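You operate a simulated robot arm through the tools that you are given. There is no shell and no other tool. Be economical: measure what you need, move in short steps, check, and stop when the job is done.

You are at the controls of a simulated two-armed robot. One attempt, no reset.

JOB
Move the work lamp plug to socket two and light the lamp.
Fine: switch sockets one and two off before the plug moves; socket one stays off.
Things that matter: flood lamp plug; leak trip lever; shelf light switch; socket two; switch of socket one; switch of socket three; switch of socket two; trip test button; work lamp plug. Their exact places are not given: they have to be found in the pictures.

It is judged by the outcome, as a careful person would: the job done as asked, and still so three seconds after it is handed in. It fails if anything else is knocked over, pushed out of place, dropped, spilled or broken.

ROBOT AND FRAMES
Two 7-joint arms with fingered hands on one trunk, on a base that drives. Base frame: it is fixed to the floor where the robot stands at the start and does not move with it; the origin is under the middle of the robot, x ahead of it, y to its left, z up. Readings come in cm, degrees, newtons and seconds.
The left shoulder is at the start at [1.1, 17.3, 135.2], the right one opposite. With the tool pointing down near the work surface each hand reaches from about 36 to 76 cm from the robot's upright axis, wherever it stands, measured 20 degrees to its own side. Places, roughly: leak trip lever [30, -40, 140]; shelf light switch [20, -60, 120]; socket two [50, -20, 120]; switch of socket one [60, 0, 140]; switch of socket three [40, -30, 130]; switch of socket two [50, -20, 140]; trip test button [30, -50, 120]. Payload 3.5 kg a hand.
The TCP of each hand is the grasp point between the finger pads, 2.5 cm short of the fingertips. In the tool frame z runs along the fingers and y along their closing line. Largest opening 8.8 cm; the body of the gripper starts 2.9 cm behind the TCP. The gripper is a hand of 3 fingers: y runs from the thumb to the fingers, the wrist lies at [-1.3, -9.7, -16.2] in the tool frame.
Orientation is that of the tool frame in the base frame, as [roll, pitch, yaw] about the fixed x, y, z axes, in that order (R = Rz(yaw) Ry(pitch) Rx(roll)). With the fingers straight down and the wrist toward the robot, the tool's x, y and z point along [0, 1, 0], [1, 0, 0] and [0, 0, -1] of the base frame.

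CONTROLS
- The arms move only by the tool arm_command. It takes "left_plan", "right_plan" or both (then of equal length, played together; a hand with none holds still); each is a list that holds one entry, the list of rows, each a list of 6 numbers: the shift along the tool's x, y, z in units of 500 mm (1.0 is 500 mm), then the turn, a rotation vector about the tool's x, y, z in units of 45 degrees (1.0 is 45 degrees). In form: [[[tx, ty, tz, rx, ry, rz], ...]]. A call has 1 to 20 rows; each row is the pose to reach, as a shift and turn from the pose commanded when the call began, along the tool's axes at that moment. A call with a number of a shift or a turn outside -1 to 1 is refused whole. A row lasts 0.2 s, in which the tool goes at most 5 cm and 8.6 degrees; a call with a longer step from one row to the next is refused whole. Where a pose cannot be reached the arm comes as near as it can. A force on the tool above 40 N (or 10 N above the force at the start of the call, whichever is more), or a blocked arm, ends the call early, and 0.2 s more pass. In this call time passes only in rows, and 0.2 s behind the last. It gives the time, the measured TCP pose, the force on the tool (base axes), the opening and the grip force at its end, in the units of the frame above (readings bear some noise), with the torque about the TCP (base axes, N m) and any sound that the robot's microphone picked up.
- Cameras (640 x 400 px; columns grow to the right, rows downward): "scene" is now at [7.61, -3.78, 160.87]; the picture's right is [-0.35, -0.94, 0.00], its down [-0.33, 0.12, -0.93] and it looks along [0.88, -0.33, -0.35] (base axes); focal length 214 px, centre (320, 200). "left" rides on the left gripper at [-5.8, -8.5, -9.9] in its tool frame; the picture's right is [-0.67, -0.35, 0.66], its down [0.69, -0.63, 0.37] and it looks along [0.29, 0.69, 0.66] (tool axes); focal length 261 px, centre (320, 200). "right" rides on the right gripper at [5.8, -8.5, -9.9] in its tool frame; the picture's right is [-0.67, 0.35, -0.66], its down [-0.69, -0.63, 0.36] and it looks along [-0.29, 0.69, 0.66] (tool axes); focal length 261 px, centre (320, 200).
- capture(camera): a new picture of that camera. The clock stands still meanwhile.
- move_column(by): slides the trunk up (or, below 0, down) by that many cm; the arms and the scene camera ride with it, the base frame stays. It gives what a move gives, with no picture.
- drive_base(legs): drives the robot by 1 to 6 legs, each [ahead, left, turn to the left] in cm, cm and degrees, along the robot's own axes; the way and the turn of a leg run together, so that a leg with both is an arc; at most 150 cm and 180 degrees a leg. The arms and the cameras ride along, it lands a little off, and it stops where it bumps. It gives what a move gives.
- curl_fingers(index, middle, thumb_bend, thumb_turn, hand): sets how far each is bent, from 0 (flat) to 100 (curled in); at 30 the hand is open as for a grip, at 70 the pads meet at the TCP. One left out holds its place. A second passes; each finger stops where it meets its share of the squeeze, and holds until it gets a number again. It is the only way to open and close the hand. It gives what a move gives, with no picture; readings hold the bend of each and the force on the fingers (four entries, about 0 where the hand has none), thumb and palm. thumb_turn goes from beside the hand (0) to across from the fingers (100), as for a grip.
- aim_head(pan, tilt): turns the head with the scene camera to pan (to the left, within 86 degrees either way) and tilt (down, from -29 to 69), counted from straight ahead of the robot. It gives what a move gives.
- probe_pixels(camera, pixels): for up to 12 pixels [column, row] of the newest picture of that camera ("zoom" is the newest enlarged one), the place [x, y, z] in the base frame of the surface seen there, good to about 0.2 cm, but the place of the scene camera against the robot may be out by one fixed shift of up to 1.2 cm in any direction. The clock stands still meanwhile.
- close_up(camera, box): a new picture of the part [left, top, right, bottom] of that camera's present view, enlarged. The clock stands still meanwhile.
- job_done(): hands the job in; it is judged then, once.

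Go step by step. Measure first, check grasps and placings, and put right what went wrong. The budget is 80 turns and 70 pictures, counting those below and the enlarged ones. Unless the task says otherwise, let go and move clear before handing in, and close with one line.

The tools are called after "Request:" as a command line: name --argument value ..., lists and objects as JSON in quotes. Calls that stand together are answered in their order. arm_command: Moves the arms, as the interface text tells. Its arguments: {"type":"object","properties":{"left_plan":{"type":"array","items":{"type":"array","items":{"type":"array","items":{"type":"number"}}}},"right_plan":{"type":"array","items":{"type":"array","items":{"type":"array","items":{"type":"number"}}}}},"required":[]} The other tools are called the same way: move_column (by) slides the trunk up or down; curl_fingers (index, middle, thumb_bend, thumb_turn, hand) moves the fingers one by one; drive_base (legs) drives the base; aim_head (pan, tilt) turns the head that bears the scene camera; capture (camera) takes a picture; probe_pixels (camera, pixels) gives the place of the surface under pixels of a picture; close_up (camera, box) takes an enlarged picture of a part of a camera's view; job_done () hands the job in.

At the start:

```text
time: 0.0
left_eef_pos: [39.04, 10.7, 157.98]
left_tcp_rot: [-179.8, 0.1, 89.9]
left_force: [0.3, -0.5, -0.3]
left_moment: [0.01, 0.0, -0.03]
left_opening: 8.73
left_grip_force: 0.1
left_shape: jaw
left_bend: [30.0, 30.0, 30.0, 98.0]
left_finger forces: [0.0, 0.0, 0.1, 0.1, 0.0, 0.1]
right_eef_pos: [45.48, -20.87, 157.77]
right_tcp_rot: [179.8, -0.2, 89.9]
right_force: [-0.7, 0.0, -0.7]
right_moment: [-0.01, -0.01, -0.04]
right_opening: 8.76
right_grip_force: 0.0
right_shape: jaw
right_bend: [30.0, 30.0, 30.0, 98.0]
right_finger forces: [0.0, 0.0, 0.0, 0.1, 0.1, 0.0]
trunk travel left (down, up): [-42.5, 3.0]
robot x, y, heading: [-0.04, -0.02, 0.0]
head pan, tilt: [-20.5, 20.6]
```

scene: 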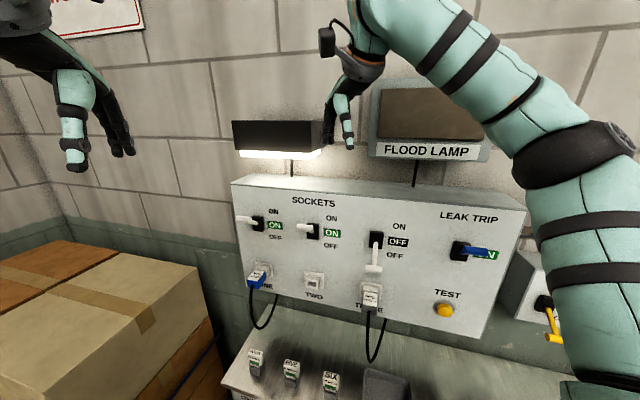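
right: 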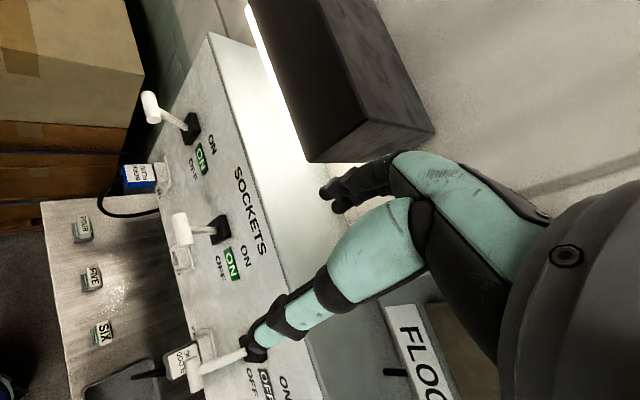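
left: 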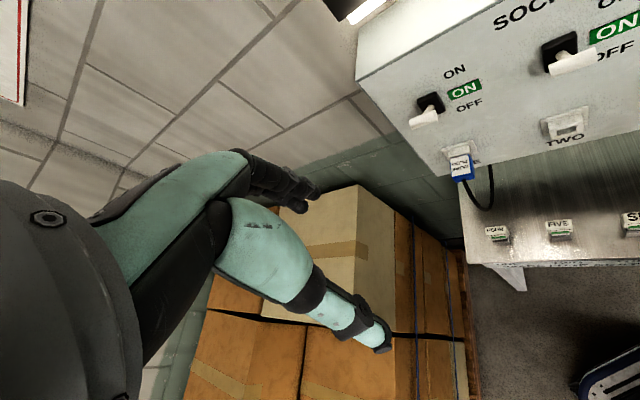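

The scene shows a panel with three socket switches (about (255,223), (308,230), (375,250)), a blue plug in socket one (257,278), empty socket two (314,282) and a white plug in socket three (370,298). I'll enlarge this and measure.

Request:
close_up --camera "scene" --box '[220, 170, 420, 330]'

Request:
close_up --camera "scene" --box '[360, 180, 600, 360]'

Request:
probe_pixels --camera "scene" --pixels '[[245, 190], [420, 210], [240, 240], [350, 290], [480, 300], [314, 282], [257, 278], [258, 223], [313, 230], [240, 220], [298, 227], [340, 320]]'

```text
2.50 times, centred on (320, 250) of scene
```

zoom: 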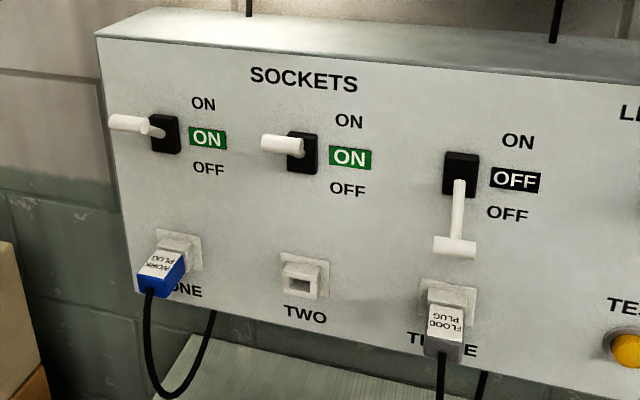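

```text
2.22 times, centred on (480, 270) of scene
```

zoom: 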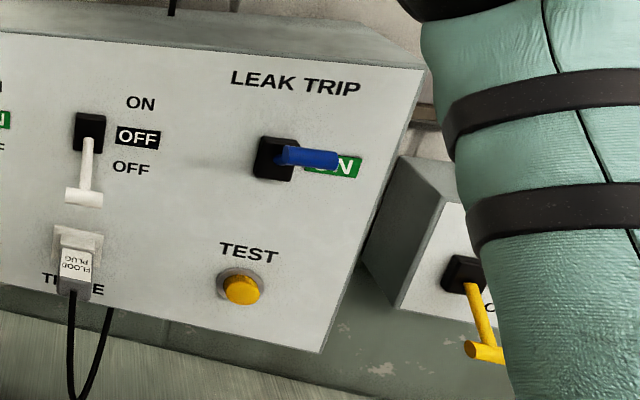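

```text
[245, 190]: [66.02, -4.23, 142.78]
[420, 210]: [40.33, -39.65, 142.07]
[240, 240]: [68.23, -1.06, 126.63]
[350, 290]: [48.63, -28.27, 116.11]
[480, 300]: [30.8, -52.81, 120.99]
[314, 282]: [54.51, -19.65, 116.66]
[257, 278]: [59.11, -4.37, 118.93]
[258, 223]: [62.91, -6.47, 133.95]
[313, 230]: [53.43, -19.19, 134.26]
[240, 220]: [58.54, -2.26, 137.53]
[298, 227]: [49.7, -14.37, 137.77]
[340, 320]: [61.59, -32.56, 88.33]
```

The panel is a vertical plane with outward normal about (-0.81, 0.59, 0), about 56 cm from the robot axis. Switches and sockets one and two suit the left arm once I face the panel, so I'll back up slightly and turn right about 36°.

Request:
drive_base --legs '[[-4, 0, 0], [0, 0, -36]]'

Request:
aim_head --pan 15 --tilt 28

Request:
capture --camera "scene"

Request:
capture --camera "left"

```text
time: 2.6
left_eef_pos: [33.8, -14.41, 157.98]
left_tcp_rot: [179.9, 0.1, 53.7]
left_force: [-1.0, 0.2, 0.5]
left_moment: [0.0, -0.01, 0.03]
left_opening: 8.76
left_grip_force: 0.1
left_shape: jaw
left_bend: [30.0, 30.0, 30.0, 98.0]
left_finger forces: [0.0, 0.1, 0.0, 0.0, 0.0, 0.1]
right_eef_pos: [20.23, -43.69, 157.79]
right_tcp_rot: [179.8, -0.2, 53.7]
right_force: [-0.3, -0.2, -0.6]
right_moment: [0.01, -0.01, 0.01]
right_opening: 8.77
right_grip_force: 0.1
right_shape: jaw
right_bend: [30.0, 30.0, 30.0, 98.0]
right_finger forces: [0.0, 0.1, 0.0, 0.1, 0.0, 0.0]
trunk travel left (down, up): [-42.5, 3.0]
robot x, y, heading: [-3.82, 0.0, -36.4]
head pan, tilt: [-20.5, 20.6]
```

```text
time: 3.6
left_eef_pos: [33.9, -14.53, 158.03]
left_tcp_rot: [179.9, 0.0, 53.7]
left_force: [-0.6, -0.6, 0.4]
left_moment: [-0.01, 0.01, 0.01]
left_opening: 8.77
left_grip_force: 0.1
left_shape: jaw
left_bend: [30.0, 30.0, 30.0, 98.0]
left_finger forces: [0.1, 0.0, 0.0, 0.0, 0.0, 0.0]
right_eef_pos: [20.43, -43.74, 157.76]
right_tcp_rot: [179.9, 0.0, 53.7]
right_force: [0.3, -0.3, 0.8]
right_moment: [-0.04, 0.03, -0.01]
right_opening: 8.73
right_grip_force: 0.1
right_shape: jaw
right_bend: [30.0, 30.0, 30.0, 98.0]
right_finger forces: [0.0, 0.0, 0.1, 0.0, 0.0, 0.0]
trunk travel left (down, up): [-42.5, 3.0]
robot x, y, heading: [-3.81, -0.29, -36.4]
head pan, tilt: [15.0, 28.0]
```

```text
64 pictures are left
```

scene: 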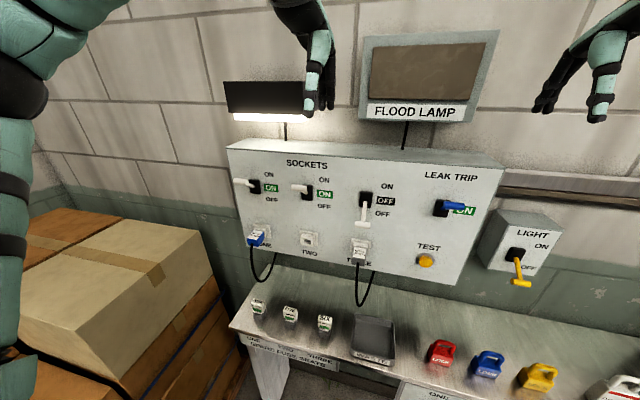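

```text
63 pictures are left
```

left: 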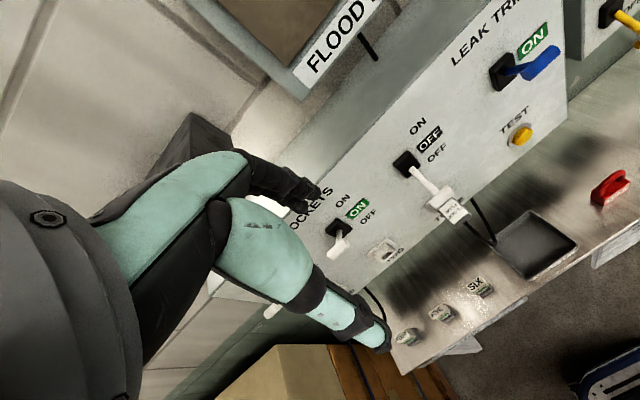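

The robot now stands square to the panel at about 59 cm. I'll zoom in on the sockets and switches and probe key features.

Request:
close_up --camera "scene" --box '[225, 160, 345, 280]'

Request:
probe_pixels --camera "zoom" --pixels '[[30, 100], [320, 110], [60, 300], [300, 320]]'

```text
3.33 times, centred on (285, 220) of scene
```

zoom: 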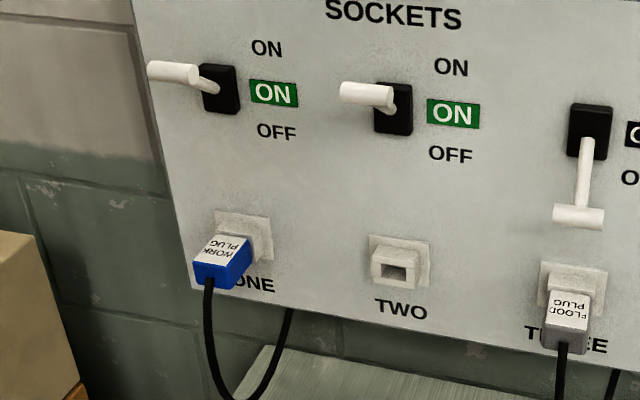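

```text
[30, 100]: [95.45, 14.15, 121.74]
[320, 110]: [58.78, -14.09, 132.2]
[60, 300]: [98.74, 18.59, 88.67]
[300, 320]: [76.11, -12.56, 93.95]
```

The zoom shows both lever T-bars up (ON) and the work plug sticking out at zoom (222,260). Probing exact points.

Request:
probe_pixels --camera "zoom" --pixels '[[152, 70], [194, 74], [212, 88], [225, 75], [343, 92], [388, 97], [222, 245], [200, 272], [235, 275], [232, 240], [383, 268], [412, 268]]'

Request:
probe_pixels --camera "zoom" --pixels '[[225, 218], [266, 255], [372, 240], [428, 285], [400, 250], [400, 272], [393, 78], [395, 130], [560, 218], [600, 218], [200, 170], [520, 300]]'

```text
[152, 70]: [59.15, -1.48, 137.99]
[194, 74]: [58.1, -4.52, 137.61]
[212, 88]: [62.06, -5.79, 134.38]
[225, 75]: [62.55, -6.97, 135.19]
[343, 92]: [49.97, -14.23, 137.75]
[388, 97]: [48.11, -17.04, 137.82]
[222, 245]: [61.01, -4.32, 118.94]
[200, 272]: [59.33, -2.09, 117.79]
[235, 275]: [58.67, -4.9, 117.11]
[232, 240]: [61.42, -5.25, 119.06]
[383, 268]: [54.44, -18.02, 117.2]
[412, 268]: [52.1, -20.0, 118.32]
```

```text
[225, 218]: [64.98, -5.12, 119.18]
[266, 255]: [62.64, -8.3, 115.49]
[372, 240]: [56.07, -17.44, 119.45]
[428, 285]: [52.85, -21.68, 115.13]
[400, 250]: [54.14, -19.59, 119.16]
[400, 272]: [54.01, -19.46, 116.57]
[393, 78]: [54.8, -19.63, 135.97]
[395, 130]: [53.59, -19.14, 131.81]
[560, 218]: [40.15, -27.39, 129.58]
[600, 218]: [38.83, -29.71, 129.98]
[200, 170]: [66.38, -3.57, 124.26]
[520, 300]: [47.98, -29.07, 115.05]
```

The panel face is n·p = -55.9 and each lever's T-bar stands about 7 cm out, at z≈137.7 when on and about 129.6 when off. The work plug is about 3.3 cm wide at lateral t≈31.6, z≈117. I'll turn the left hand to point at the panel (y to the left, x down), first half.

Request:
arm_command --left_plan '[[[0.02, 0.0, 0.015, -0.0963, -0.0963, -0.0963], [0.04, 0.0, 0.03, -0.1925, -0.1925, -0.1925], [0.06, 0.0, 0.045, -0.289, -0.289, -0.289], [0.08, 0.0, 0.06, -0.385, -0.385, -0.385], [0.1, 0.0, 0.075, -0.481, -0.481, -0.481], [0.12, 0.0, 0.09, -0.5775, -0.5775, -0.5775], [0.14, 0.0, 0.105, -0.674, -0.674, -0.674], [0.16, 0.0, 0.12, -0.77, -0.77, -0.77]]]'

```text
time: 5.4
left_eef_pos: [38.43, -8.1, 151.84]
left_tcp_rot: [153.4, 41.9, 80.4]
left_force: [-0.3, -0.5, 0.1]
left_moment: [-0.02, 0.0, 0.02]
left_opening: 8.79
left_grip_force: 0.1
left_shape: jaw
left_bend: [30.0, 30.0, 30.0, 98.0]
left_finger forces: [0.1, 0.1, 0.1, 0.0, 0.0, 0.0]
right_eef_pos: [20.33, -43.65, 157.77]
right_tcp_rot: [179.9, 0.0, 53.7]
right_force: [-0.7, 0.6, -0.3]
right_moment: [-0.01, -0.01, 0.04]
right_opening: 8.76
right_grip_force: 0.0
right_shape: jaw
right_bend: [30.0, 30.0, 30.0, 98.0]
right_finger forces: [0.1, 0.0, 0.0, 0.1, 0.0, 0.0]
trunk travel left (down, up): [-42.5, 3.0]
robot x, y, heading: [-3.89, 0.33, -36.6]
head pan, tilt: [15.0, 28.0]
```

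The first half went as planned (TCP at [38.4, -8.1, 151.8]). Now the second half of the turn, in place.

Request:
arm_command --left_plan '[[[0, 0, 0, -0.0963, -0.0963, -0.0963], [0, 0, 0, -0.1925, -0.1925, -0.1925], [0, 0, 0, -0.289, -0.289, -0.289], [0, 0, 0, -0.385, -0.385, -0.385], [0, 0, 0, -0.481, -0.481, -0.481], [0, 0, 0, -0.5775, -0.5775, -0.5775], [0, 0, 0, -0.674, -0.674, -0.674], [0, 0, 0, -0.77, -0.77, -0.77]]]'

Request:
curl_fingers --hand "left" --index 70 --middle 70 --thumb_bend 70

Request:
capture --camera "left"

Request:
capture --camera "scene"

```text
time: 7.2
left_eef_pos: [52.4, 14.65, 144.44]
left_tcp_rot: [130.8, 85.5, 90.9]
left_force: [-0.5, -0.4, -0.8]
left_moment: [-0.01, 0.01, -0.02]
left_opening: 8.79
left_grip_force: 0.1
left_shape: jaw
left_bend: [30.0, 30.0, 30.0, 98.0]
left_finger forces: [0.0, 0.1, 0.0, 0.0, 0.0, 0.0]
left hand out of reach, approached as far as the arm can: row 1, 2, 3, 4, 5, 6, 7, 8
right_eef_pos: [20.09, -43.38, 157.87]
right_tcp_rot: [179.7, 0.0, 53.7]
right_force: [1.2, 0.0, -0.8]
right_moment: [-0.02, -0.02, 0.04]
right_opening: 8.78
right_grip_force: 0.0
right_shape: jaw
right_bend: [30.0, 30.0, 30.0, 98.0]
right_finger forces: [0.0, 0.1, 0.0, 0.1, 0.0, 0.0]
trunk travel left (down, up): [-42.5, 3.0]
robot x, y, heading: [-4.35, 0.15, -36.5]
head pan, tilt: [15.0, 28.0]
```

```text
time: 8.2
left_eef_pos: [52.68, 14.32, 144.63]
left_tcp_rot: [134.6, 85.2, 94.7]
left_force: [0.7, 0.4, -0.3]
left_moment: [-0.05, 0.0, 0.0]
left_opening: 0.0
left_grip_force: 0.2
left_shape: fingers
left_bend: [70.0, 70.0, 70.0, 98.0]
left_finger forces: [0.1, 0.1, 0.0, 0.1, 0.0, 0.0]
right_eef_pos: [20.26, -43.84, 157.67]
right_tcp_rot: [-180.0, -0.1, 53.7]
right_force: [1.7, -0.3, -0.6]
right_moment: [0.02, -0.01, -0.01]
right_opening: 8.78
right_grip_force: 0.1
right_shape: jaw
right_bend: [30.0, 30.0, 30.0, 98.0]
right_finger forces: [0.0, 0.0, 0.0, 0.0, 0.0, 0.0]
trunk travel left (down, up): [-42.5, 3.0]
robot x, y, heading: [-3.74, -0.11, -36.3]
head pan, tilt: [15.0, 28.0]
```

```text
61 pictures are left
```

left: 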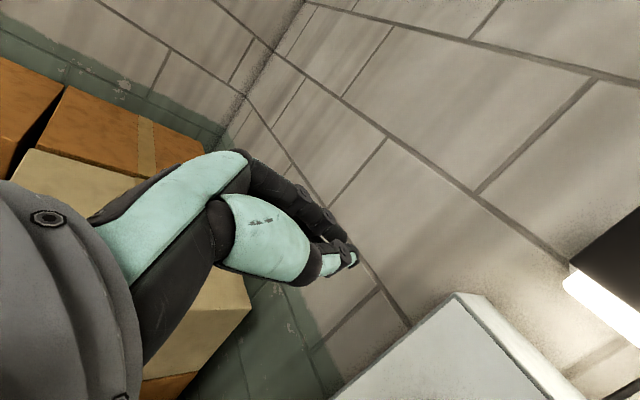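

```text
60 pictures are left
```

scene: 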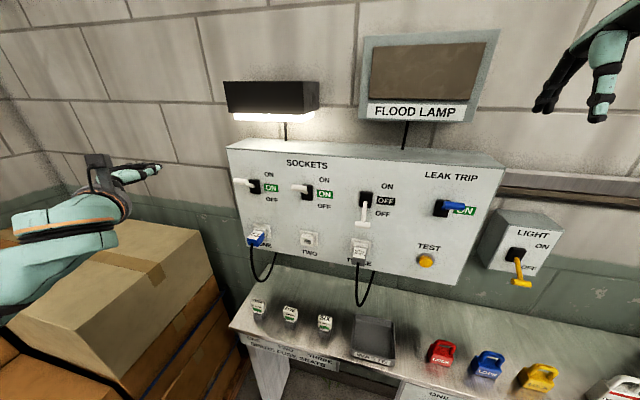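

The hand could not fold in that close and came to rest at t≈42, about 22 cm off the panel, with about the right orientation. I'll test whether the reference follows the actual pose with a short forward step, and probe the lamp for clearance.

Request:
arm_command --left_plan '[[[0, 0, 0.06, 0, 0, 0]]]'

Request:
probe_pixels --camera "scene" --pixels '[[230, 100], [300, 105], [275, 120], [250, 145], [160, 170], [150, 171], [370, 110], [115, 260], [190, 250]]'

```text
time: 8.6
left_eef_pos: [53.78, 14.52, 144.87]
left_tcp_rot: [134.3, 85.1, 94.3]
left_force: [0.0, 0.4, -0.1]
left_moment: [-0.03, 0.01, 0.0]
left_opening: 0.02
left_grip_force: 0.0
left_shape: fingers
left_bend: [70.0, 70.0, 70.0, 98.0]
left_finger forces: [0.1, 0.0, 0.2, 0.1, 0.1, 0.1]
left hand out of reach, approached as far as the arm can: row 1
right_eef_pos: [20.41, -43.7, 157.74]
right_tcp_rot: [180.0, 0.0, 53.7]
right_force: [-0.2, 0.0, -0.1]
right_moment: [0.01, -0.02, 0.0]
right_opening: 8.77
right_grip_force: 0.1
right_shape: jaw
right_bend: [30.0, 30.0, 30.0, 98.0]
right_finger forces: [0.1, 0.1, 0.1, 0.0, 0.1, 0.1]
trunk travel left (down, up): [-42.5, 3.0]
robot x, y, heading: [-4.3, -0.23, -36.2]
head pan, tilt: [15.0, 28.0]
```

```text
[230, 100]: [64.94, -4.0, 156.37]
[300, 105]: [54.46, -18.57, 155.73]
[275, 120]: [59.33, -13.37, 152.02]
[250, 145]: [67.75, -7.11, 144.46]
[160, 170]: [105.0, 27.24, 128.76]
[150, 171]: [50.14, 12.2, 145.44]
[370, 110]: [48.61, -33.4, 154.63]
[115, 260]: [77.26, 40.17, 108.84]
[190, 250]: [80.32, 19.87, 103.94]
```

The reference is still the unreached pose (about [40.8, -9.9, 151.8]). I'll steer it to a reachable pose in front of and above lever one (t≈32, 11 cm out, z 143).

Request:
arm_command --left_plan '[[[0.022, 0.04, 0.015, 0, 0, 0], [0.044, 0.08, 0.03, 0, 0, 0], [0.066, 0.12, 0.045, 0, 0, 0], [0.088, 0.16, 0.06, 0, 0, 0], [0.11, 0.2, 0.075, 0, 0, 0], [0.132, 0.24, 0.09, 0, 0, 0], [0.154, 0.28, 0.105, 0, 0, 0], [0.176, 0.322, 0.12, 0, 0, 0], [0.176, 0.322, 0.12, 0, 0, 0]]]'

Request:
capture --camera "left"

Request:
capture --camera "scene"

```text
time: 10.6
left_eef_pos: [67.02, 25.33, 137.45]
left_tcp_rot: [134.2, 85.1, 94.2]
left_force: [0.2, -0.1, 0.4]
left_moment: [0.01, 0.0, -0.01]
left_opening: 0.01
left_grip_force: 0.1
left_shape: fingers
left_bend: [70.0, 70.0, 70.0, 98.0]
left_finger forces: [0.1, 0.1, 0.0, 0.0, 0.0, 0.0]
left hand out of reach, approached as far as the arm can: row 6, 7, 8, 9
right_eef_pos: [20.35, -43.76, 157.66]
right_tcp_rot: [179.9, 0.0, 53.6]
right_force: [-0.1, 0.6, -0.4]
right_moment: [-0.02, 0.02, 0.01]
right_opening: 8.73
right_grip_force: 0.1
right_shape: jaw
right_bend: [30.0, 30.0, 30.0, 98.0]
right_finger forces: [0.0, 0.0, 0.1, 0.1, 0.0, 0.0]
trunk travel left (down, up): [-42.5, 3.0]
robot x, y, heading: [-4.21, 0.27, -36.4]
head pan, tilt: [15.0, 28.0]
```

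```text
59 pictures are left
```

left: 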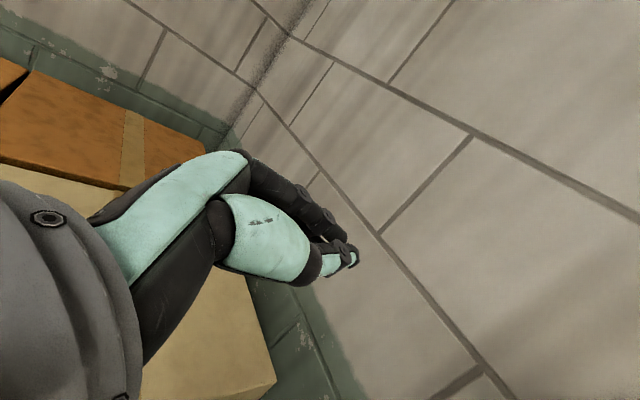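

```text
58 pictures are left
```

scene: 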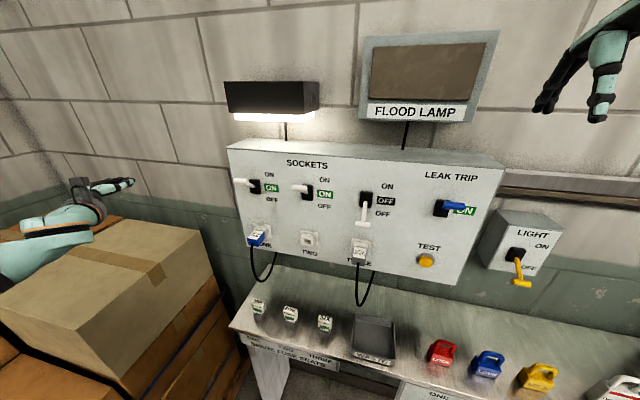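

The shift was taken from the actual pose, so the hand is now at t≈60, too far left. I'll bring it back right and up to above lever one, also correcting the 4° orientation errors.

Request:
arm_command --left_plan '[[[-0.04, -0.05, 0.0, -0.02, -0.02, -0.02], [-0.08, -0.1, 0.0, -0.04, -0.03, -0.03], [-0.12, -0.16, 0.02, -0.06, -0.05, -0.05], [-0.151, -0.22, 0.04, -0.09, -0.076, -0.076], [-0.151, -0.28, 0.06, -0.09, -0.076, -0.076], [-0.151, -0.34, 0.08, -0.09, -0.076, -0.076], [-0.151, -0.4, 0.1, -0.09, -0.076, -0.076], [-0.151, -0.46, 0.12, -0.09, -0.076, -0.076], [-0.151, -0.522, 0.14, -0.09, -0.076, -0.076], [-0.151, -0.522, 0.14, -0.09, -0.076, -0.076]]]'

Request:
capture --camera "left"

Request:
capture --camera "scene"

```text
time: 12.8
left_eef_pos: [57.2, 17.4, 144.94]
left_tcp_rot: [61.3, 89.6, 25.3]
left_force: [-0.3, -0.2, 0.3]
left_moment: [0.01, 0.0, 0.0]
left_opening: 0.03
left_grip_force: 0.0
left_shape: fingers
left_bend: [70.0, 70.0, 70.0, 98.0]
left_finger forces: [0.0, 0.0, 0.0, 0.1, 0.0, 0.1]
left hand out of reach, approached as far as the arm can: row 3, 4, 5, 6, 7, 8, 9, 10
right_eef_pos: [20.37, -43.68, 157.61]
right_tcp_rot: [-180.0, 0.1, 53.8]
right_force: [-0.1, 0.2, 0.0]
right_moment: [-0.01, 0.0, -0.02]
right_opening: 8.74
right_grip_force: 0.1
right_shape: jaw
right_bend: [30.0, 30.0, 30.0, 98.0]
right_finger forces: [0.0, 0.1, 0.1, 0.0, 0.1, 0.0]
trunk travel left (down, up): [-42.5, 3.0]
robot x, y, heading: [-3.9, -0.05, -36.0]
head pan, tilt: [15.0, 28.0]
```

```text
57 pictures are left
```

left: 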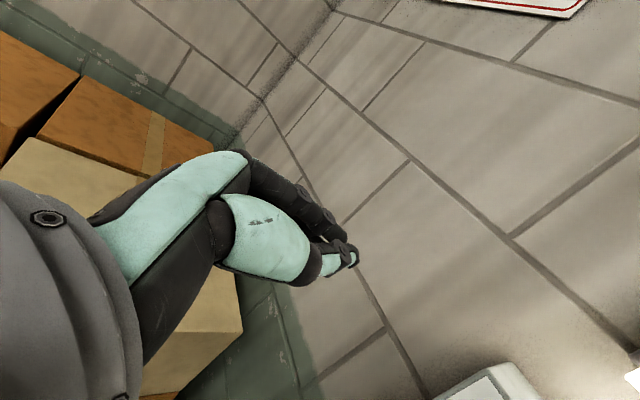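

```text
56 pictures are left
```

scene: 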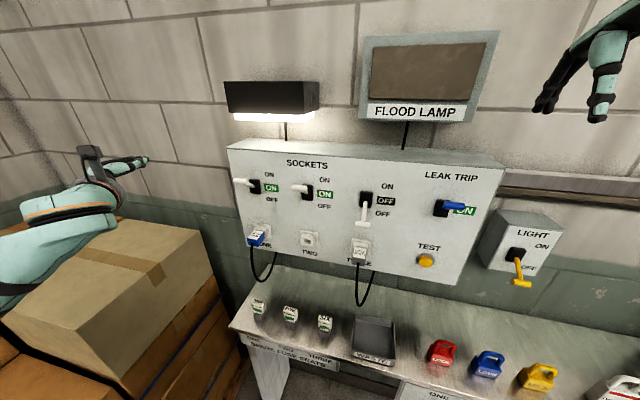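

This orientation limits how far right the left arm can reach (it stuck at t≈47). Palm-down (thumb below, fingers above) suits the forearm better, so I'll roll +90° about the tool's z, first 45° while moving right.

Request:
arm_command --left_plan '[[[0, -0.02, 0, 0, 0, 0.166], [0, -0.04, 0, 0, 0, 0.333], [0, -0.06, 0, 0, 0, 0.5], [0, -0.08, 0, 0, 0, 0.666], [0, -0.1, 0, 0, 0, 0.833], [0, -0.12, 0, 0, 0, 1.0], [0, -0.12, 0, 0, 0, 1.0]]]'

```text
time: 14.4
left_eef_pos: [53.75, 13.19, 145.37]
left_tcp_rot: [89.9, 44.6, 54.1]
left_force: [0.3, 0.0, 0.7]
left_moment: [0.0, -0.01, -0.03]
left_opening: 0.0
left_grip_force: 0.1
left_shape: fingers
left_bend: [70.0, 70.0, 70.0, 98.0]
left_finger forces: [0.0, 0.0, 0.0, 0.0, 0.0, 0.0]
left hand out of reach, approached as far as the arm can: row 2, 3, 4, 5, 6, 7
right_eef_pos: [20.35, -43.69, 157.74]
right_tcp_rot: [180.0, -0.1, 53.7]
right_force: [0.6, 0.0, 0.4]
right_moment: [-0.03, 0.01, 0.0]
right_opening: 8.77
right_grip_force: 0.1
right_shape: jaw
right_bend: [30.0, 30.0, 30.0, 98.0]
right_finger forces: [0.0, 0.0, 0.1, 0.0, 0.1, 0.0]
trunk travel left (down, up): [-42.5, 3.0]
robot x, y, heading: [-4.02, -0.2, -36.3]
head pan, tilt: [15.0, 28.0]
```

The orientation came out exactly at 45°. Now the other 45° of roll, moving a bit right and forward.

Request:
arm_command --left_plan '[[[-0.015, -0.015, 0.01, 0, 0, 0.166], [-0.03, -0.03, 0.03, 0, 0, 0.333], [-0.045, -0.045, 0.05, 0, 0, 0.5], [-0.06, -0.06, 0.06, 0, 0, 0.666], [-0.07, -0.07, 0.08, 0, 0, 0.833], [-0.085, -0.085, 0.1, 0, 0, 1.0], [-0.085, -0.085, 0.1, 0, 0, 1.0]]]'

Request:
capture --camera "left"

Request:
capture --camera "scene"

```text
time: 16.0
left_eef_pos: [54.26, 5.59, 145.39]
left_tcp_rot: [89.8, -0.3, 54.1]
left_force: [0.1, -0.5, -0.1]
left_moment: [-0.03, 0.0, 0.01]
left_opening: 0.01
left_grip_force: 0.0
left_shape: fingers
left_bend: [70.0, 70.0, 70.0, 98.0]
left_finger forces: [0.1, 0.0, 0.0, 0.0, 0.1, 0.0]
left hand out of reach, approached as far as the arm can: row 2, 3
right_eef_pos: [20.29, -43.85, 157.85]
right_tcp_rot: [179.8, 0.0, 53.8]
right_force: [-0.2, 0.2, 0.1]
right_moment: [0.03, -0.01, -0.01]
right_opening: 8.77
right_grip_force: 0.0
right_shape: jaw
right_bend: [30.0, 30.0, 30.0, 98.0]
right_finger forces: [0.1, 0.0, 0.1, 0.1, 0.1, 0.0]
trunk travel left (down, up): [-42.5, 3.0]
robot x, y, heading: [-3.94, -0.26, -36.2]
head pan, tilt: [15.0, 28.0]
```

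```text
55 pictures are left
```

left: 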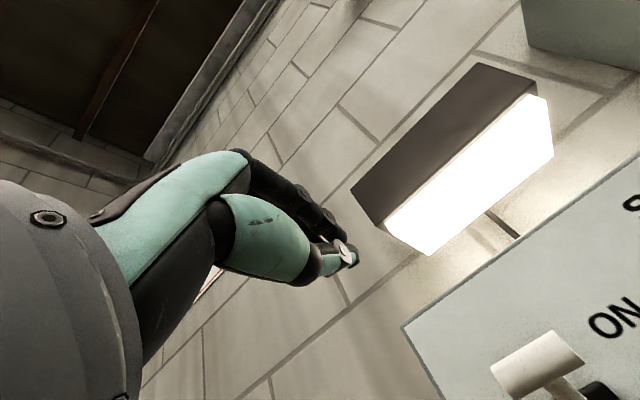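

```text
54 pictures are left
```

scene: 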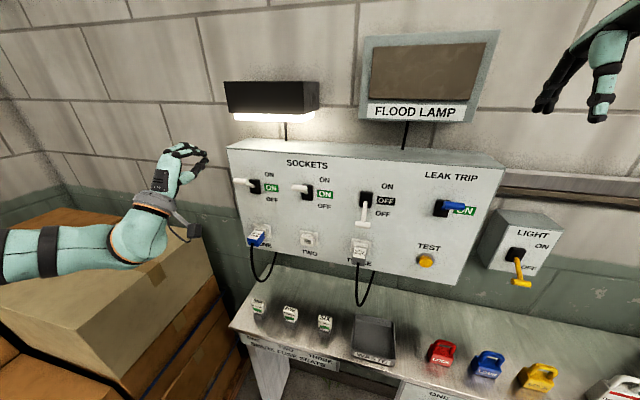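

Palm-down works: TCP is at t≈36, 15 cm off, z 145. The left camera sees lever one's T-bar at (540,365); I'll probe it for a measurement free of the scene-camera shift.

Request:
probe_pixels --camera "left" --pixels '[[498, 370], [535, 345], [575, 352], [540, 365], [600, 390], [420, 330], [600, 330], [430, 240], [350, 255], [332, 268]]'

Request:
probe_pixels --camera "scene" --pixels '[[237, 180], [247, 183], [205, 155], [186, 148], [188, 177], [186, 181], [232, 160]]'

```text
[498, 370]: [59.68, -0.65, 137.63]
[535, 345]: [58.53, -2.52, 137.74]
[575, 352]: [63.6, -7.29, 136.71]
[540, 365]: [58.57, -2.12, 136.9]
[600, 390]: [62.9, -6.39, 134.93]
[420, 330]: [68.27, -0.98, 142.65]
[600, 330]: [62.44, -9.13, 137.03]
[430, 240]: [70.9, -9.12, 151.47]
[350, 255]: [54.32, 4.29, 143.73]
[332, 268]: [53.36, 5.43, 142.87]
```

```text
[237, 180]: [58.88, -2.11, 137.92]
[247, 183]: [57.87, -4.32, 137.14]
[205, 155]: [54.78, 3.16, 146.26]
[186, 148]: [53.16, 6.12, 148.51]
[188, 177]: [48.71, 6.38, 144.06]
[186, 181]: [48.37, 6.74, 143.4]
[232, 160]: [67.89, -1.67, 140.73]
```

The wrist-camera readings agree with the scene within about 0.4 cm: the bar of lever one is centred at t≈32.4, 6.4 cm out, z≈137.3. I'll move the closed fist above it (t 32.2, 7.5 cm out, z 143).

Request:
arm_command --left_plan '[[[-0.04, 0, 0.02, 0, 0, 0], [-0.082, 0, 0.05, 0, 0, 0], [-0.082, -0.02, 0.1, 0, 0, 0], [-0.082, -0.04, 0.13, 0, 0, 0], [-0.082, -0.044, 0.154, 0, 0, 0], [-0.082, -0.044, 0.154, 0, 0, 0]]]'

Request:
close_up --camera "scene" --box '[170, 120, 330, 220]'

Request:
capture --camera "left"

```text
time: 17.4
left_eef_pos: [58.12, -2.37, 143.09]
left_tcp_rot: [89.8, -0.1, 54.1]
left_force: [0.0, 0.0, 0.1]
left_moment: [-0.03, 0.0, 0.02]
left_opening: 0.0
left_grip_force: 0.0
left_shape: fingers
left_bend: [70.0, 70.0, 70.0, 98.0]
left_finger forces: [0.0, 0.0, 0.0, 0.0, 0.0, 0.1]
right_eef_pos: [20.36, -43.78, 157.78]
right_tcp_rot: [179.9, -0.1, 53.7]
right_force: [0.6, -0.1, 0.2]
right_moment: [-0.01, -0.01, 0.01]
right_opening: 8.74
right_grip_force: 0.1
right_shape: jaw
right_bend: [30.0, 30.0, 30.0, 98.0]
right_finger forces: [0.0, 0.0, 0.0, 0.0, 0.0, 0.0]
trunk travel left (down, up): [-42.5, 3.0]
robot x, y, heading: [-3.84, -0.11, -36.5]
head pan, tilt: [15.0, 28.0]
```

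```text
4.00 times, centred on (250, 170) of scene
```

zoom: 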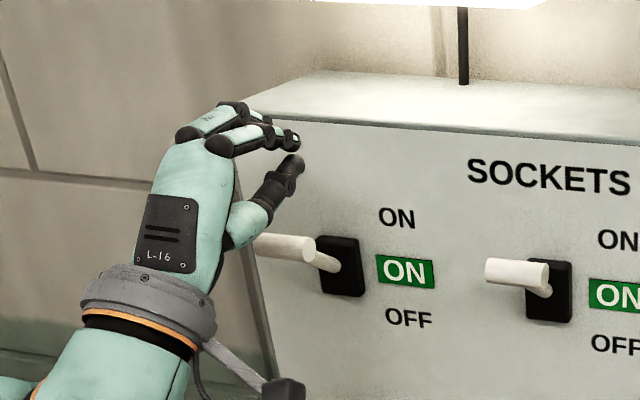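

```text
52 pictures are left
```

left: 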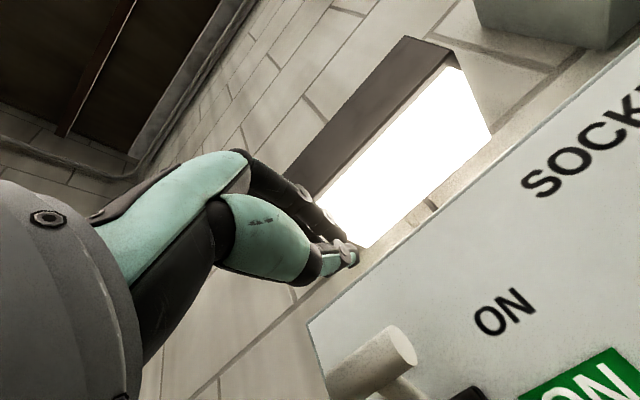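

The thumb slants above the bar and would push it inward, so a cage is better. I'll back off, open the fingers to about a 3.5 cm gap, drop to bar height and advance so the bar sits between thumb and fingers.

Request:
arm_command --left_plan '[[[0, 0, -0.05, 0, 0, 0], [0, 0, -0.1, 0, 0, 0], [0, -0.05, -0.14, 0, 0, 0], [0, -0.114, -0.14, 0, 0, 0]]]'

Request:
curl_fingers --hand "left" --index 53 --middle 53 --thumb_bend 53

Request:
close_up --camera "scene" --box '[170, 120, 330, 220]'

Request:
capture --camera "left"

```text
time: 18.4
left_eef_pos: [52.53, 1.85, 137.19]
left_tcp_rot: [89.9, -0.1, 54.1]
left_force: [-0.6, -0.3, 0.2]
left_moment: [0.02, 0.01, 0.02]
left_opening: 0.0
left_grip_force: 0.0
left_shape: fingers
left_bend: [70.0, 70.0, 70.0, 98.0]
left_finger forces: [0.1, 0.1, 0.0, 0.1, 0.1, 0.0]
right_eef_pos: [20.54, -43.72, 157.7]
right_tcp_rot: [-180.0, -0.1, 53.8]
right_force: [0.3, 0.1, -0.6]
right_moment: [-0.01, -0.01, -0.01]
right_opening: 8.75
right_grip_force: 0.0
right_shape: jaw
right_bend: [30.0, 30.0, 30.0, 98.0]
right_finger forces: [0.0, 0.0, 0.0, 0.0, 0.0, 0.0]
trunk travel left (down, up): [-42.5, 3.0]
robot x, y, heading: [-3.88, 0.29, -36.2]
head pan, tilt: [15.0, 28.0]
```

```text
time: 19.4
left_eef_pos: [52.48, 1.79, 137.5]
left_tcp_rot: [89.8, -0.2, 54.1]
left_force: [-0.3, 0.1, 0.8]
left_moment: [0.0, -0.01, 0.0]
left_opening: 3.44
left_grip_force: 0.1
left_shape: fingers
left_bend: [53.0, 53.0, 53.0, 98.0]
left_finger forces: [0.0, 0.0, 0.0, 0.0, 0.0, 0.0]
right_eef_pos: [20.23, -43.82, 157.64]
right_tcp_rot: [179.9, 0.0, 53.7]
right_force: [-0.3, 0.2, 0.2]
right_moment: [0.02, -0.02, -0.01]
right_opening: 8.78
right_grip_force: 0.1
right_shape: jaw
right_bend: [30.0, 30.0, 30.0, 98.0]
right_finger forces: [0.0, 0.0, 0.0, 0.0, 0.0, 0.0]
trunk travel left (down, up): [-42.5, 3.0]
robot x, y, heading: [-3.98, -0.36, -36.4]
head pan, tilt: [15.0, 28.0]
```

```text
4.00 times, centred on (250, 170) of scene
```

zoom: 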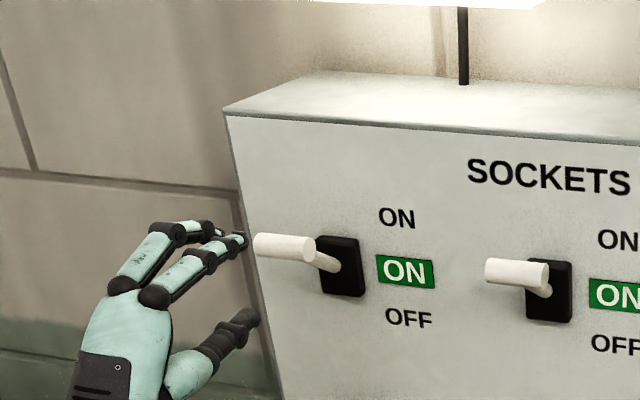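

```text
50 pictures are left
```

left: 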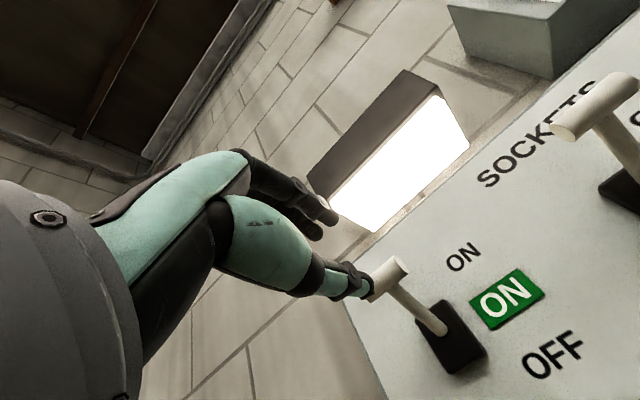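

The bar sits at (385,275) in the left view, with the thumb tip at (365,290) and finger tips near (325,225). I'll probe them to confirm the bar will pass between.

Request:
probe_pixels --camera "left" --pixels '[[385, 275], [400, 265], [368, 290], [350, 270], [325, 212], [318, 232], [415, 305], [590, 108]]'

Request:
probe_pixels --camera "zoom" --pixels '[[240, 238], [218, 230], [248, 318], [258, 245], [312, 245], [490, 268], [545, 272]]'

```text
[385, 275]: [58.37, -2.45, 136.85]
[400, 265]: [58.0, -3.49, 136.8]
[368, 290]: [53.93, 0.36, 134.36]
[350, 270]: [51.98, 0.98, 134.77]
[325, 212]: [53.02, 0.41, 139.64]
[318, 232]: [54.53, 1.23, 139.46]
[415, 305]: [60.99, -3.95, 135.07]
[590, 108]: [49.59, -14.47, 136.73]
```

```text
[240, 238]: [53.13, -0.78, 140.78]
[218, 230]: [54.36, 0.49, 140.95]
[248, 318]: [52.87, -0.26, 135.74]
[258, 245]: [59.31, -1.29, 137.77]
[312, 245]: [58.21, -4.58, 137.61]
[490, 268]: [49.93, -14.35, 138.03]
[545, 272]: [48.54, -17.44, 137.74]
```

Fingers' underside is at z≈139.5 and the thumb top at ≈135, with the bar at 136.4–137.9, so it fits. Advancing 8 cm.

Request:
arm_command --left_plan '[[[0, 0, 0.03, 0, 0, 0], [0, 0, 0.07, 0, 0, 0], [0, 0, 0.11, 0, 0, 0], [0, 0, 0.14, 0, 0, 0], [0, 0, 0.156, 0, 0, 0], [0, 0, 0.156, 0, 0, 0]]]'

Request:
close_up --camera "scene" --box '[170, 120, 330, 220]'

```text
time: 20.8
left_eef_pos: [58.77, -2.8, 137.37]
left_tcp_rot: [89.7, -0.2, 54.0]
left_force: [-1.5, 0.6, -0.7]
left_moment: [0.02, 0.02, -0.02]
left_opening: 3.54
left_grip_force: 0.6
left_shape: fingers
left_bend: [53.0, 53.0, 53.0, 97.0]
left_finger forces: [0.0, 0.1, 0.0, 0.0, 1.2, 0.1]
right_eef_pos: [20.19, -43.66, 157.69]
right_tcp_rot: [179.9, -0.1, 53.8]
right_force: [-0.5, 0.7, 0.2]
right_moment: [0.02, -0.04, 0.03]
right_opening: 8.76
right_grip_force: 0.1
right_shape: jaw
right_bend: [30.0, 30.0, 30.0, 98.0]
right_finger forces: [0.0, 0.0, 0.0, 0.0, 0.0, 0.0]
trunk travel left (down, up): [-42.5, 3.0]
robot x, y, heading: [-4.26, 0.3, -36.6]
head pan, tilt: [15.0, 28.0]
```

```text
4.00 times, centred on (250, 170) of scene
```

zoom: 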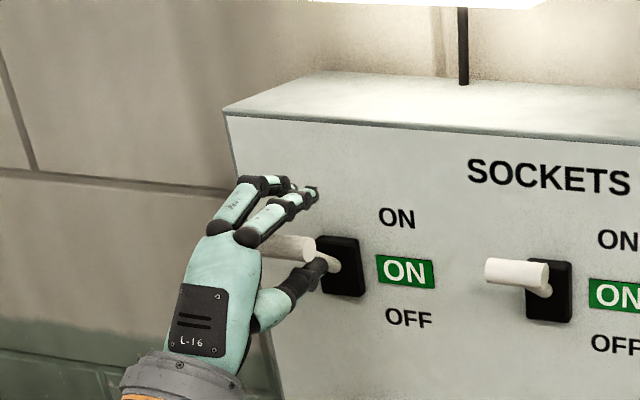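

The bar is caged between fingers and thumb with only a light touch. Pulling down about 9 cm with a slight outward arc.

Request:
arm_command --left_plan '[[[0, -0.02, -0.008, 0, 0, 0], [0, -0.045, -0.016, 0, 0, 0], [0, -0.07, -0.02, 0, 0, 0], [0, -0.095, -0.02, 0, 0, 0], [0, -0.12, -0.016, 0, 0, 0], [0, -0.14, -0.01, 0, 0, 0], [0, -0.16, 0, 0, 0, 0], [0, -0.18, 0, 0, 0, 0], [0, -0.19, 0, 0, 0, 0]]]'

Request:
close_up --camera "scene" --box '[170, 150, 330, 250]'

```text
time: 22.8
left_eef_pos: [58.83, -2.68, 128.08]
left_tcp_rot: [89.6, -0.2, 54.1]
left_force: [-0.9, 1.4, 5.9]
left_moment: [-0.08, -0.2, 0.04]
left_opening: 3.55
left_grip_force: 3.2
left_shape: fingers
left_bend: [53.0, 47.0, 53.0, 97.0]
left_finger forces: [0.0, 5.6, 0.1, 0.0, 0.1, 0.0]
right_eef_pos: [20.15, -43.83, 157.87]
right_tcp_rot: [179.9, -0.1, 53.7]
right_force: [0.7, 0.5, 0.1]
right_moment: [-0.01, 0.0, 0.01]
right_opening: 8.75
right_grip_force: 0.1
right_shape: jaw
right_bend: [30.0, 30.0, 30.0, 98.0]
right_finger forces: [0.1, 0.0, 0.0, 0.0, 0.1, 0.1]
trunk travel left (down, up): [-42.5, 3.0]
robot x, y, heading: [-3.79, -0.03, -36.4]
head pan, tilt: [15.0, 28.0]
```

```text
4.00 times, centred on (250, 200) of scene
```

zoom: 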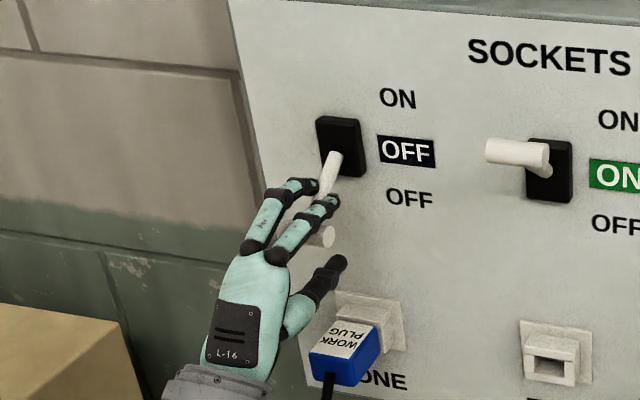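

Socket one's flag now reads OFF. I'll ease up 0.8 cm, back out, then rise and shift right 16 cm to lever two.

Request:
arm_command --left_plan '[[[0, 0.016, 0, 0, 0, 0], [0, 0.016, -0.05, 0, 0, 0], [0, 0.016, -0.11, 0, 0, 0], [0, 0.016, -0.17, 0, 0, 0], [-0.05, 0.07, -0.17, 0, 0, 0], [-0.11, 0.12, -0.17, 0, 0, 0], [-0.17, 0.17, -0.17, 0, 0, 0], [-0.24, 0.188, -0.17, 0, 0, 0], [-0.3, 0.188, -0.17, 0, 0, 0], [-0.32, 0.188, -0.17, 0, 0, 0], [-0.32, 0.188, -0.17, 0, 0, 0]]]'

Request:
capture --camera "left"

Request:
close_up --camera "scene" --box '[220, 130, 380, 230]'

```text
time: 25.2
left_eef_pos: [42.58, -10.71, 137.42]
left_tcp_rot: [89.8, -0.1, 54.2]
left_force: [0.2, 0.9, 0.1]
left_moment: [0.03, 0.01, -0.01]
left_opening: 3.55
left_grip_force: 0.1
left_shape: fingers
left_bend: [53.0, 53.0, 53.0, 97.0]
left_finger forces: [0.0, 0.0, 0.0, 0.1, 0.0, 0.1]
right_eef_pos: [20.39, -43.65, 157.7]
right_tcp_rot: [179.9, 0.0, 53.7]
right_force: [0.2, -0.3, -0.3]
right_moment: [-0.03, 0.02, 0.02]
right_opening: 8.75
right_grip_force: 0.1
right_shape: jaw
right_bend: [30.0, 30.0, 30.0, 98.0]
right_finger forces: [0.0, 0.0, 0.0, 0.1, 0.0, 0.0]
trunk travel left (down, up): [-42.5, 3.0]
robot x, y, heading: [-4.01, 0.25, -36.2]
head pan, tilt: [15.0, 28.0]
```

```text
47 pictures are left
```

left: 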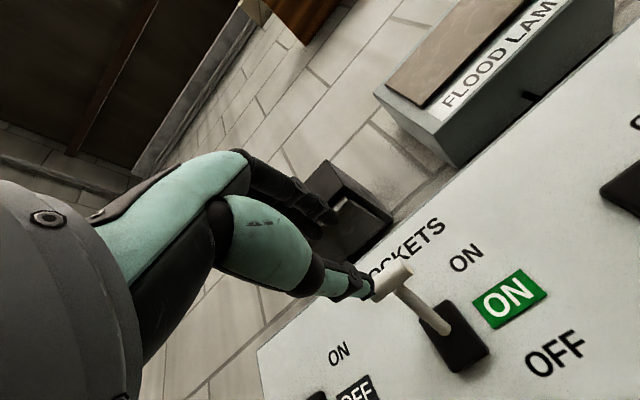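

```text
4.00 times, centred on (300, 180) of scene
```

zoom: 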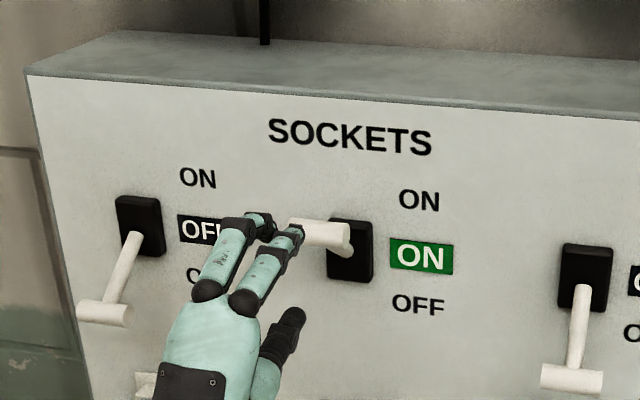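

The view matches lever one's earlier approach (bar at (390,275)), and the work lamp is dark. I'll repeat the advance and pull-down on lever two in one call.

Request:
arm_command --left_plan '[[[0, 0, 0.04, 0, 0, 0], [0, 0, 0.08, 0, 0, 0], [0, 0, 0.12, 0, 0, 0], [0, 0, 0.15, 0, 0, 0], [0, 0, 0.168, 0, 0, 0], [0, 0, 0.168, 0, 0, 0], [0, -0.02, 0.16, 0, 0, 0], [0, -0.045, 0.152, 0, 0, 0], [0, -0.07, 0.148, 0, 0, 0], [0, -0.095, 0.148, 0, 0, 0], [0, -0.12, 0.152, 0, 0, 0], [0, -0.14, 0.158, 0, 0, 0], [0, -0.16, 0.168, 0, 0, 0], [0, -0.18, 0.168, 0, 0, 0], [0, -0.19, 0.168, 0, 0, 0]]]'

Request:
close_up --camera "scene" --box '[220, 150, 380, 250]'

```text
time: 28.4
left_eef_pos: [49.27, -15.59, 128.07]
left_tcp_rot: [89.6, -0.2, 54.1]
left_force: [-1.9, 2.4, 6.3]
left_moment: [-0.16, -0.22, 0.0]
left_opening: 3.64
left_grip_force: 4.1
left_shape: fingers
left_bend: [52.0, 47.0, 53.0, 97.0]
left_finger forces: [1.0, 5.8, 0.1, 0.0, 0.0, 0.0]
right_eef_pos: [20.14, -43.73, 157.93]
right_tcp_rot: [179.9, -0.1, 53.8]
right_force: [-0.3, -0.2, -0.4]
right_moment: [0.05, 0.0, -0.01]
right_opening: 8.77
right_grip_force: 0.0
right_shape: jaw
right_bend: [30.0, 30.0, 30.0, 98.0]
right_finger forces: [0.0, 0.0, 0.1, 0.0, 0.0, 0.1]
trunk travel left (down, up): [-42.5, 3.0]
robot x, y, heading: [-3.9, 0.33, -36.5]
head pan, tilt: [15.0, 28.0]
```

```text
4.00 times, centred on (300, 200) of scene
```

zoom: 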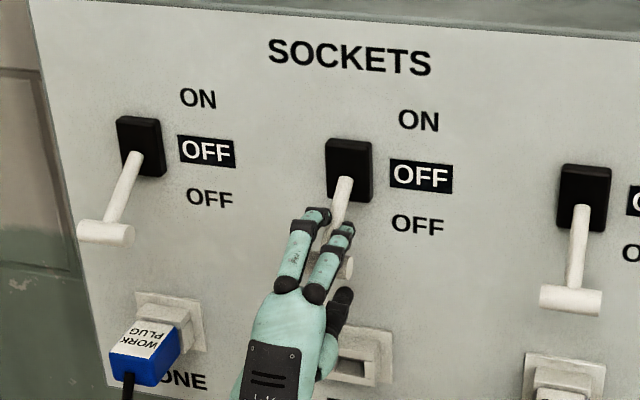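

Both sockets now show OFF. I'll back out and move left and down to view the work plug from about 18 cm off.

Request:
arm_command --left_plan '[[[0, 0.016, 0, 0, 0, 0], [0, 0.016, -0.06, 0, 0, 0], [0, 0.016, -0.13, 0, 0, 0], [0, 0.016, -0.2, 0, 0, 0], [0.06, -0.02, -0.22, 0, 0, 0], [0.12, -0.06, -0.22, 0, 0, 0], [0.18, -0.1, -0.22, 0, 0, 0], [0.24, -0.14, -0.22, 0, 0, 0], [0.3, -0.18, -0.22, 0, 0, 0], [0.306, -0.21, -0.22, 0, 0, 0], [0.306, -0.21, -0.22, 0, 0, 0]]]'

Request:
curl_fingers --hand "left" --index 40 --middle 40 --thumb_bend 40

Request:
capture --camera "left"

Request:
close_up --camera "scene" --box '[190, 180, 330, 280]'

```text
time: 30.8
left_eef_pos: [49.54, 3.02, 117.26]
left_tcp_rot: [89.7, -0.2, 54.1]
left_force: [-0.1, 0.4, -0.4]
left_moment: [0.0, 0.02, 0.03]
left_opening: 3.52
left_grip_force: 0.0
left_shape: fingers
left_bend: [53.0, 53.0, 53.0, 97.0]
left_finger forces: [0.1, 0.0, 0.1, 0.0, 0.0, 0.1]
right_eef_pos: [20.14, -43.78, 157.77]
right_tcp_rot: [179.9, -0.1, 53.7]
right_force: [0.8, -0.4, 1.1]
right_moment: [0.01, 0.02, 0.0]
right_opening: 8.75
right_grip_force: 0.2
right_shape: jaw
right_bend: [30.0, 30.0, 30.0, 98.0]
right_finger forces: [0.0, 0.0, 0.0, 0.0, 0.0, 0.0]
trunk travel left (down, up): [-42.5, 3.0]
robot x, y, heading: [-4.13, -0.25, -36.3]
head pan, tilt: [15.0, 28.0]
```

```text
time: 31.8
left_eef_pos: [49.49, 3.05, 117.37]
left_tcp_rot: [89.7, -0.2, 54.0]
left_force: [0.4, 0.7, 1.0]
left_moment: [0.01, -0.01, 0.0]
left_opening: 6.31
left_grip_force: 0.2
left_shape: fingers
left_bend: [40.0, 40.0, 40.0, 97.0]
left_finger forces: [0.0, 0.1, 0.0, 0.0, 0.1, 0.0]
right_eef_pos: [20.26, -43.67, 157.78]
right_tcp_rot: [-179.9, 0.0, 53.7]
right_force: [0.1, -0.2, 0.1]
right_moment: [0.0, 0.02, -0.01]
right_opening: 8.74
right_grip_force: 0.1
right_shape: jaw
right_bend: [30.0, 30.0, 30.0, 98.0]
right_finger forces: [0.1, 0.0, 0.0, 0.0, 0.0, 0.1]
trunk travel left (down, up): [-42.5, 3.0]
robot x, y, heading: [-4.46, -0.12, -36.4]
head pan, tilt: [15.0, 28.0]
```

```text
44 pictures are left
```

left: 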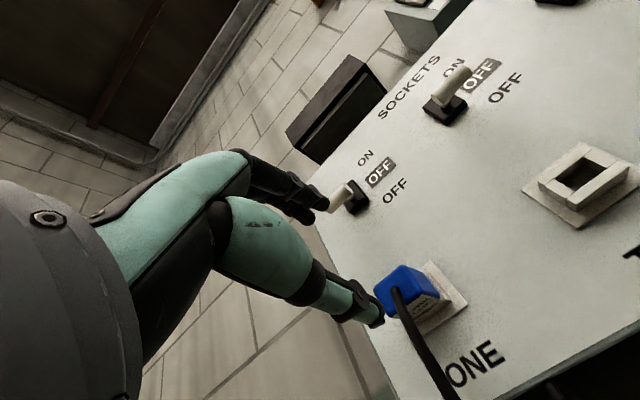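

```text
4.00 times, centred on (260, 230) of scene
```

zoom: 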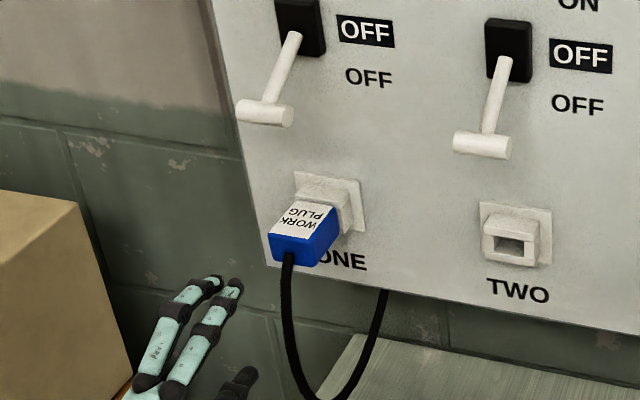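

The cable leaves the middle of the plug's front face and hangs down. I'll take a close-up from the left camera and probe the plug's corners.

Request:
close_up --camera "left" --box '[320, 220, 480, 320]'

Request:
probe_pixels --camera "left" --pixels '[[380, 283], [402, 270], [430, 285], [388, 312], [400, 292], [440, 300], [416, 314], [345, 310], [372, 318], [580, 175], [562, 190], [605, 175]]'

```text
4.00 times, centred on (400, 270) of left
```

zoom: 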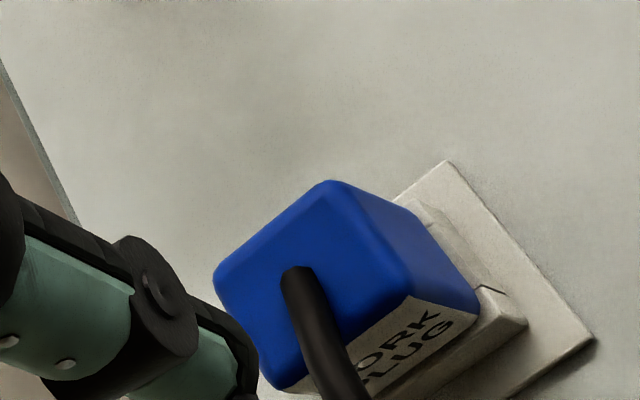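

```text
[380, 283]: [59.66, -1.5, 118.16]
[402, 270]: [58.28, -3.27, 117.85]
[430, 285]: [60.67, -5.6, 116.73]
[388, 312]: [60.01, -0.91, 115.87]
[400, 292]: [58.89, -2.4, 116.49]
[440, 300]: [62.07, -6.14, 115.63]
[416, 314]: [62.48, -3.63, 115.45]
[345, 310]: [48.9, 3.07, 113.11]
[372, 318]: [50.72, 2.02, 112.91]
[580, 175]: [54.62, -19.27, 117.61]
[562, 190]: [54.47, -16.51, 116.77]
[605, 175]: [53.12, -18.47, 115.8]
```

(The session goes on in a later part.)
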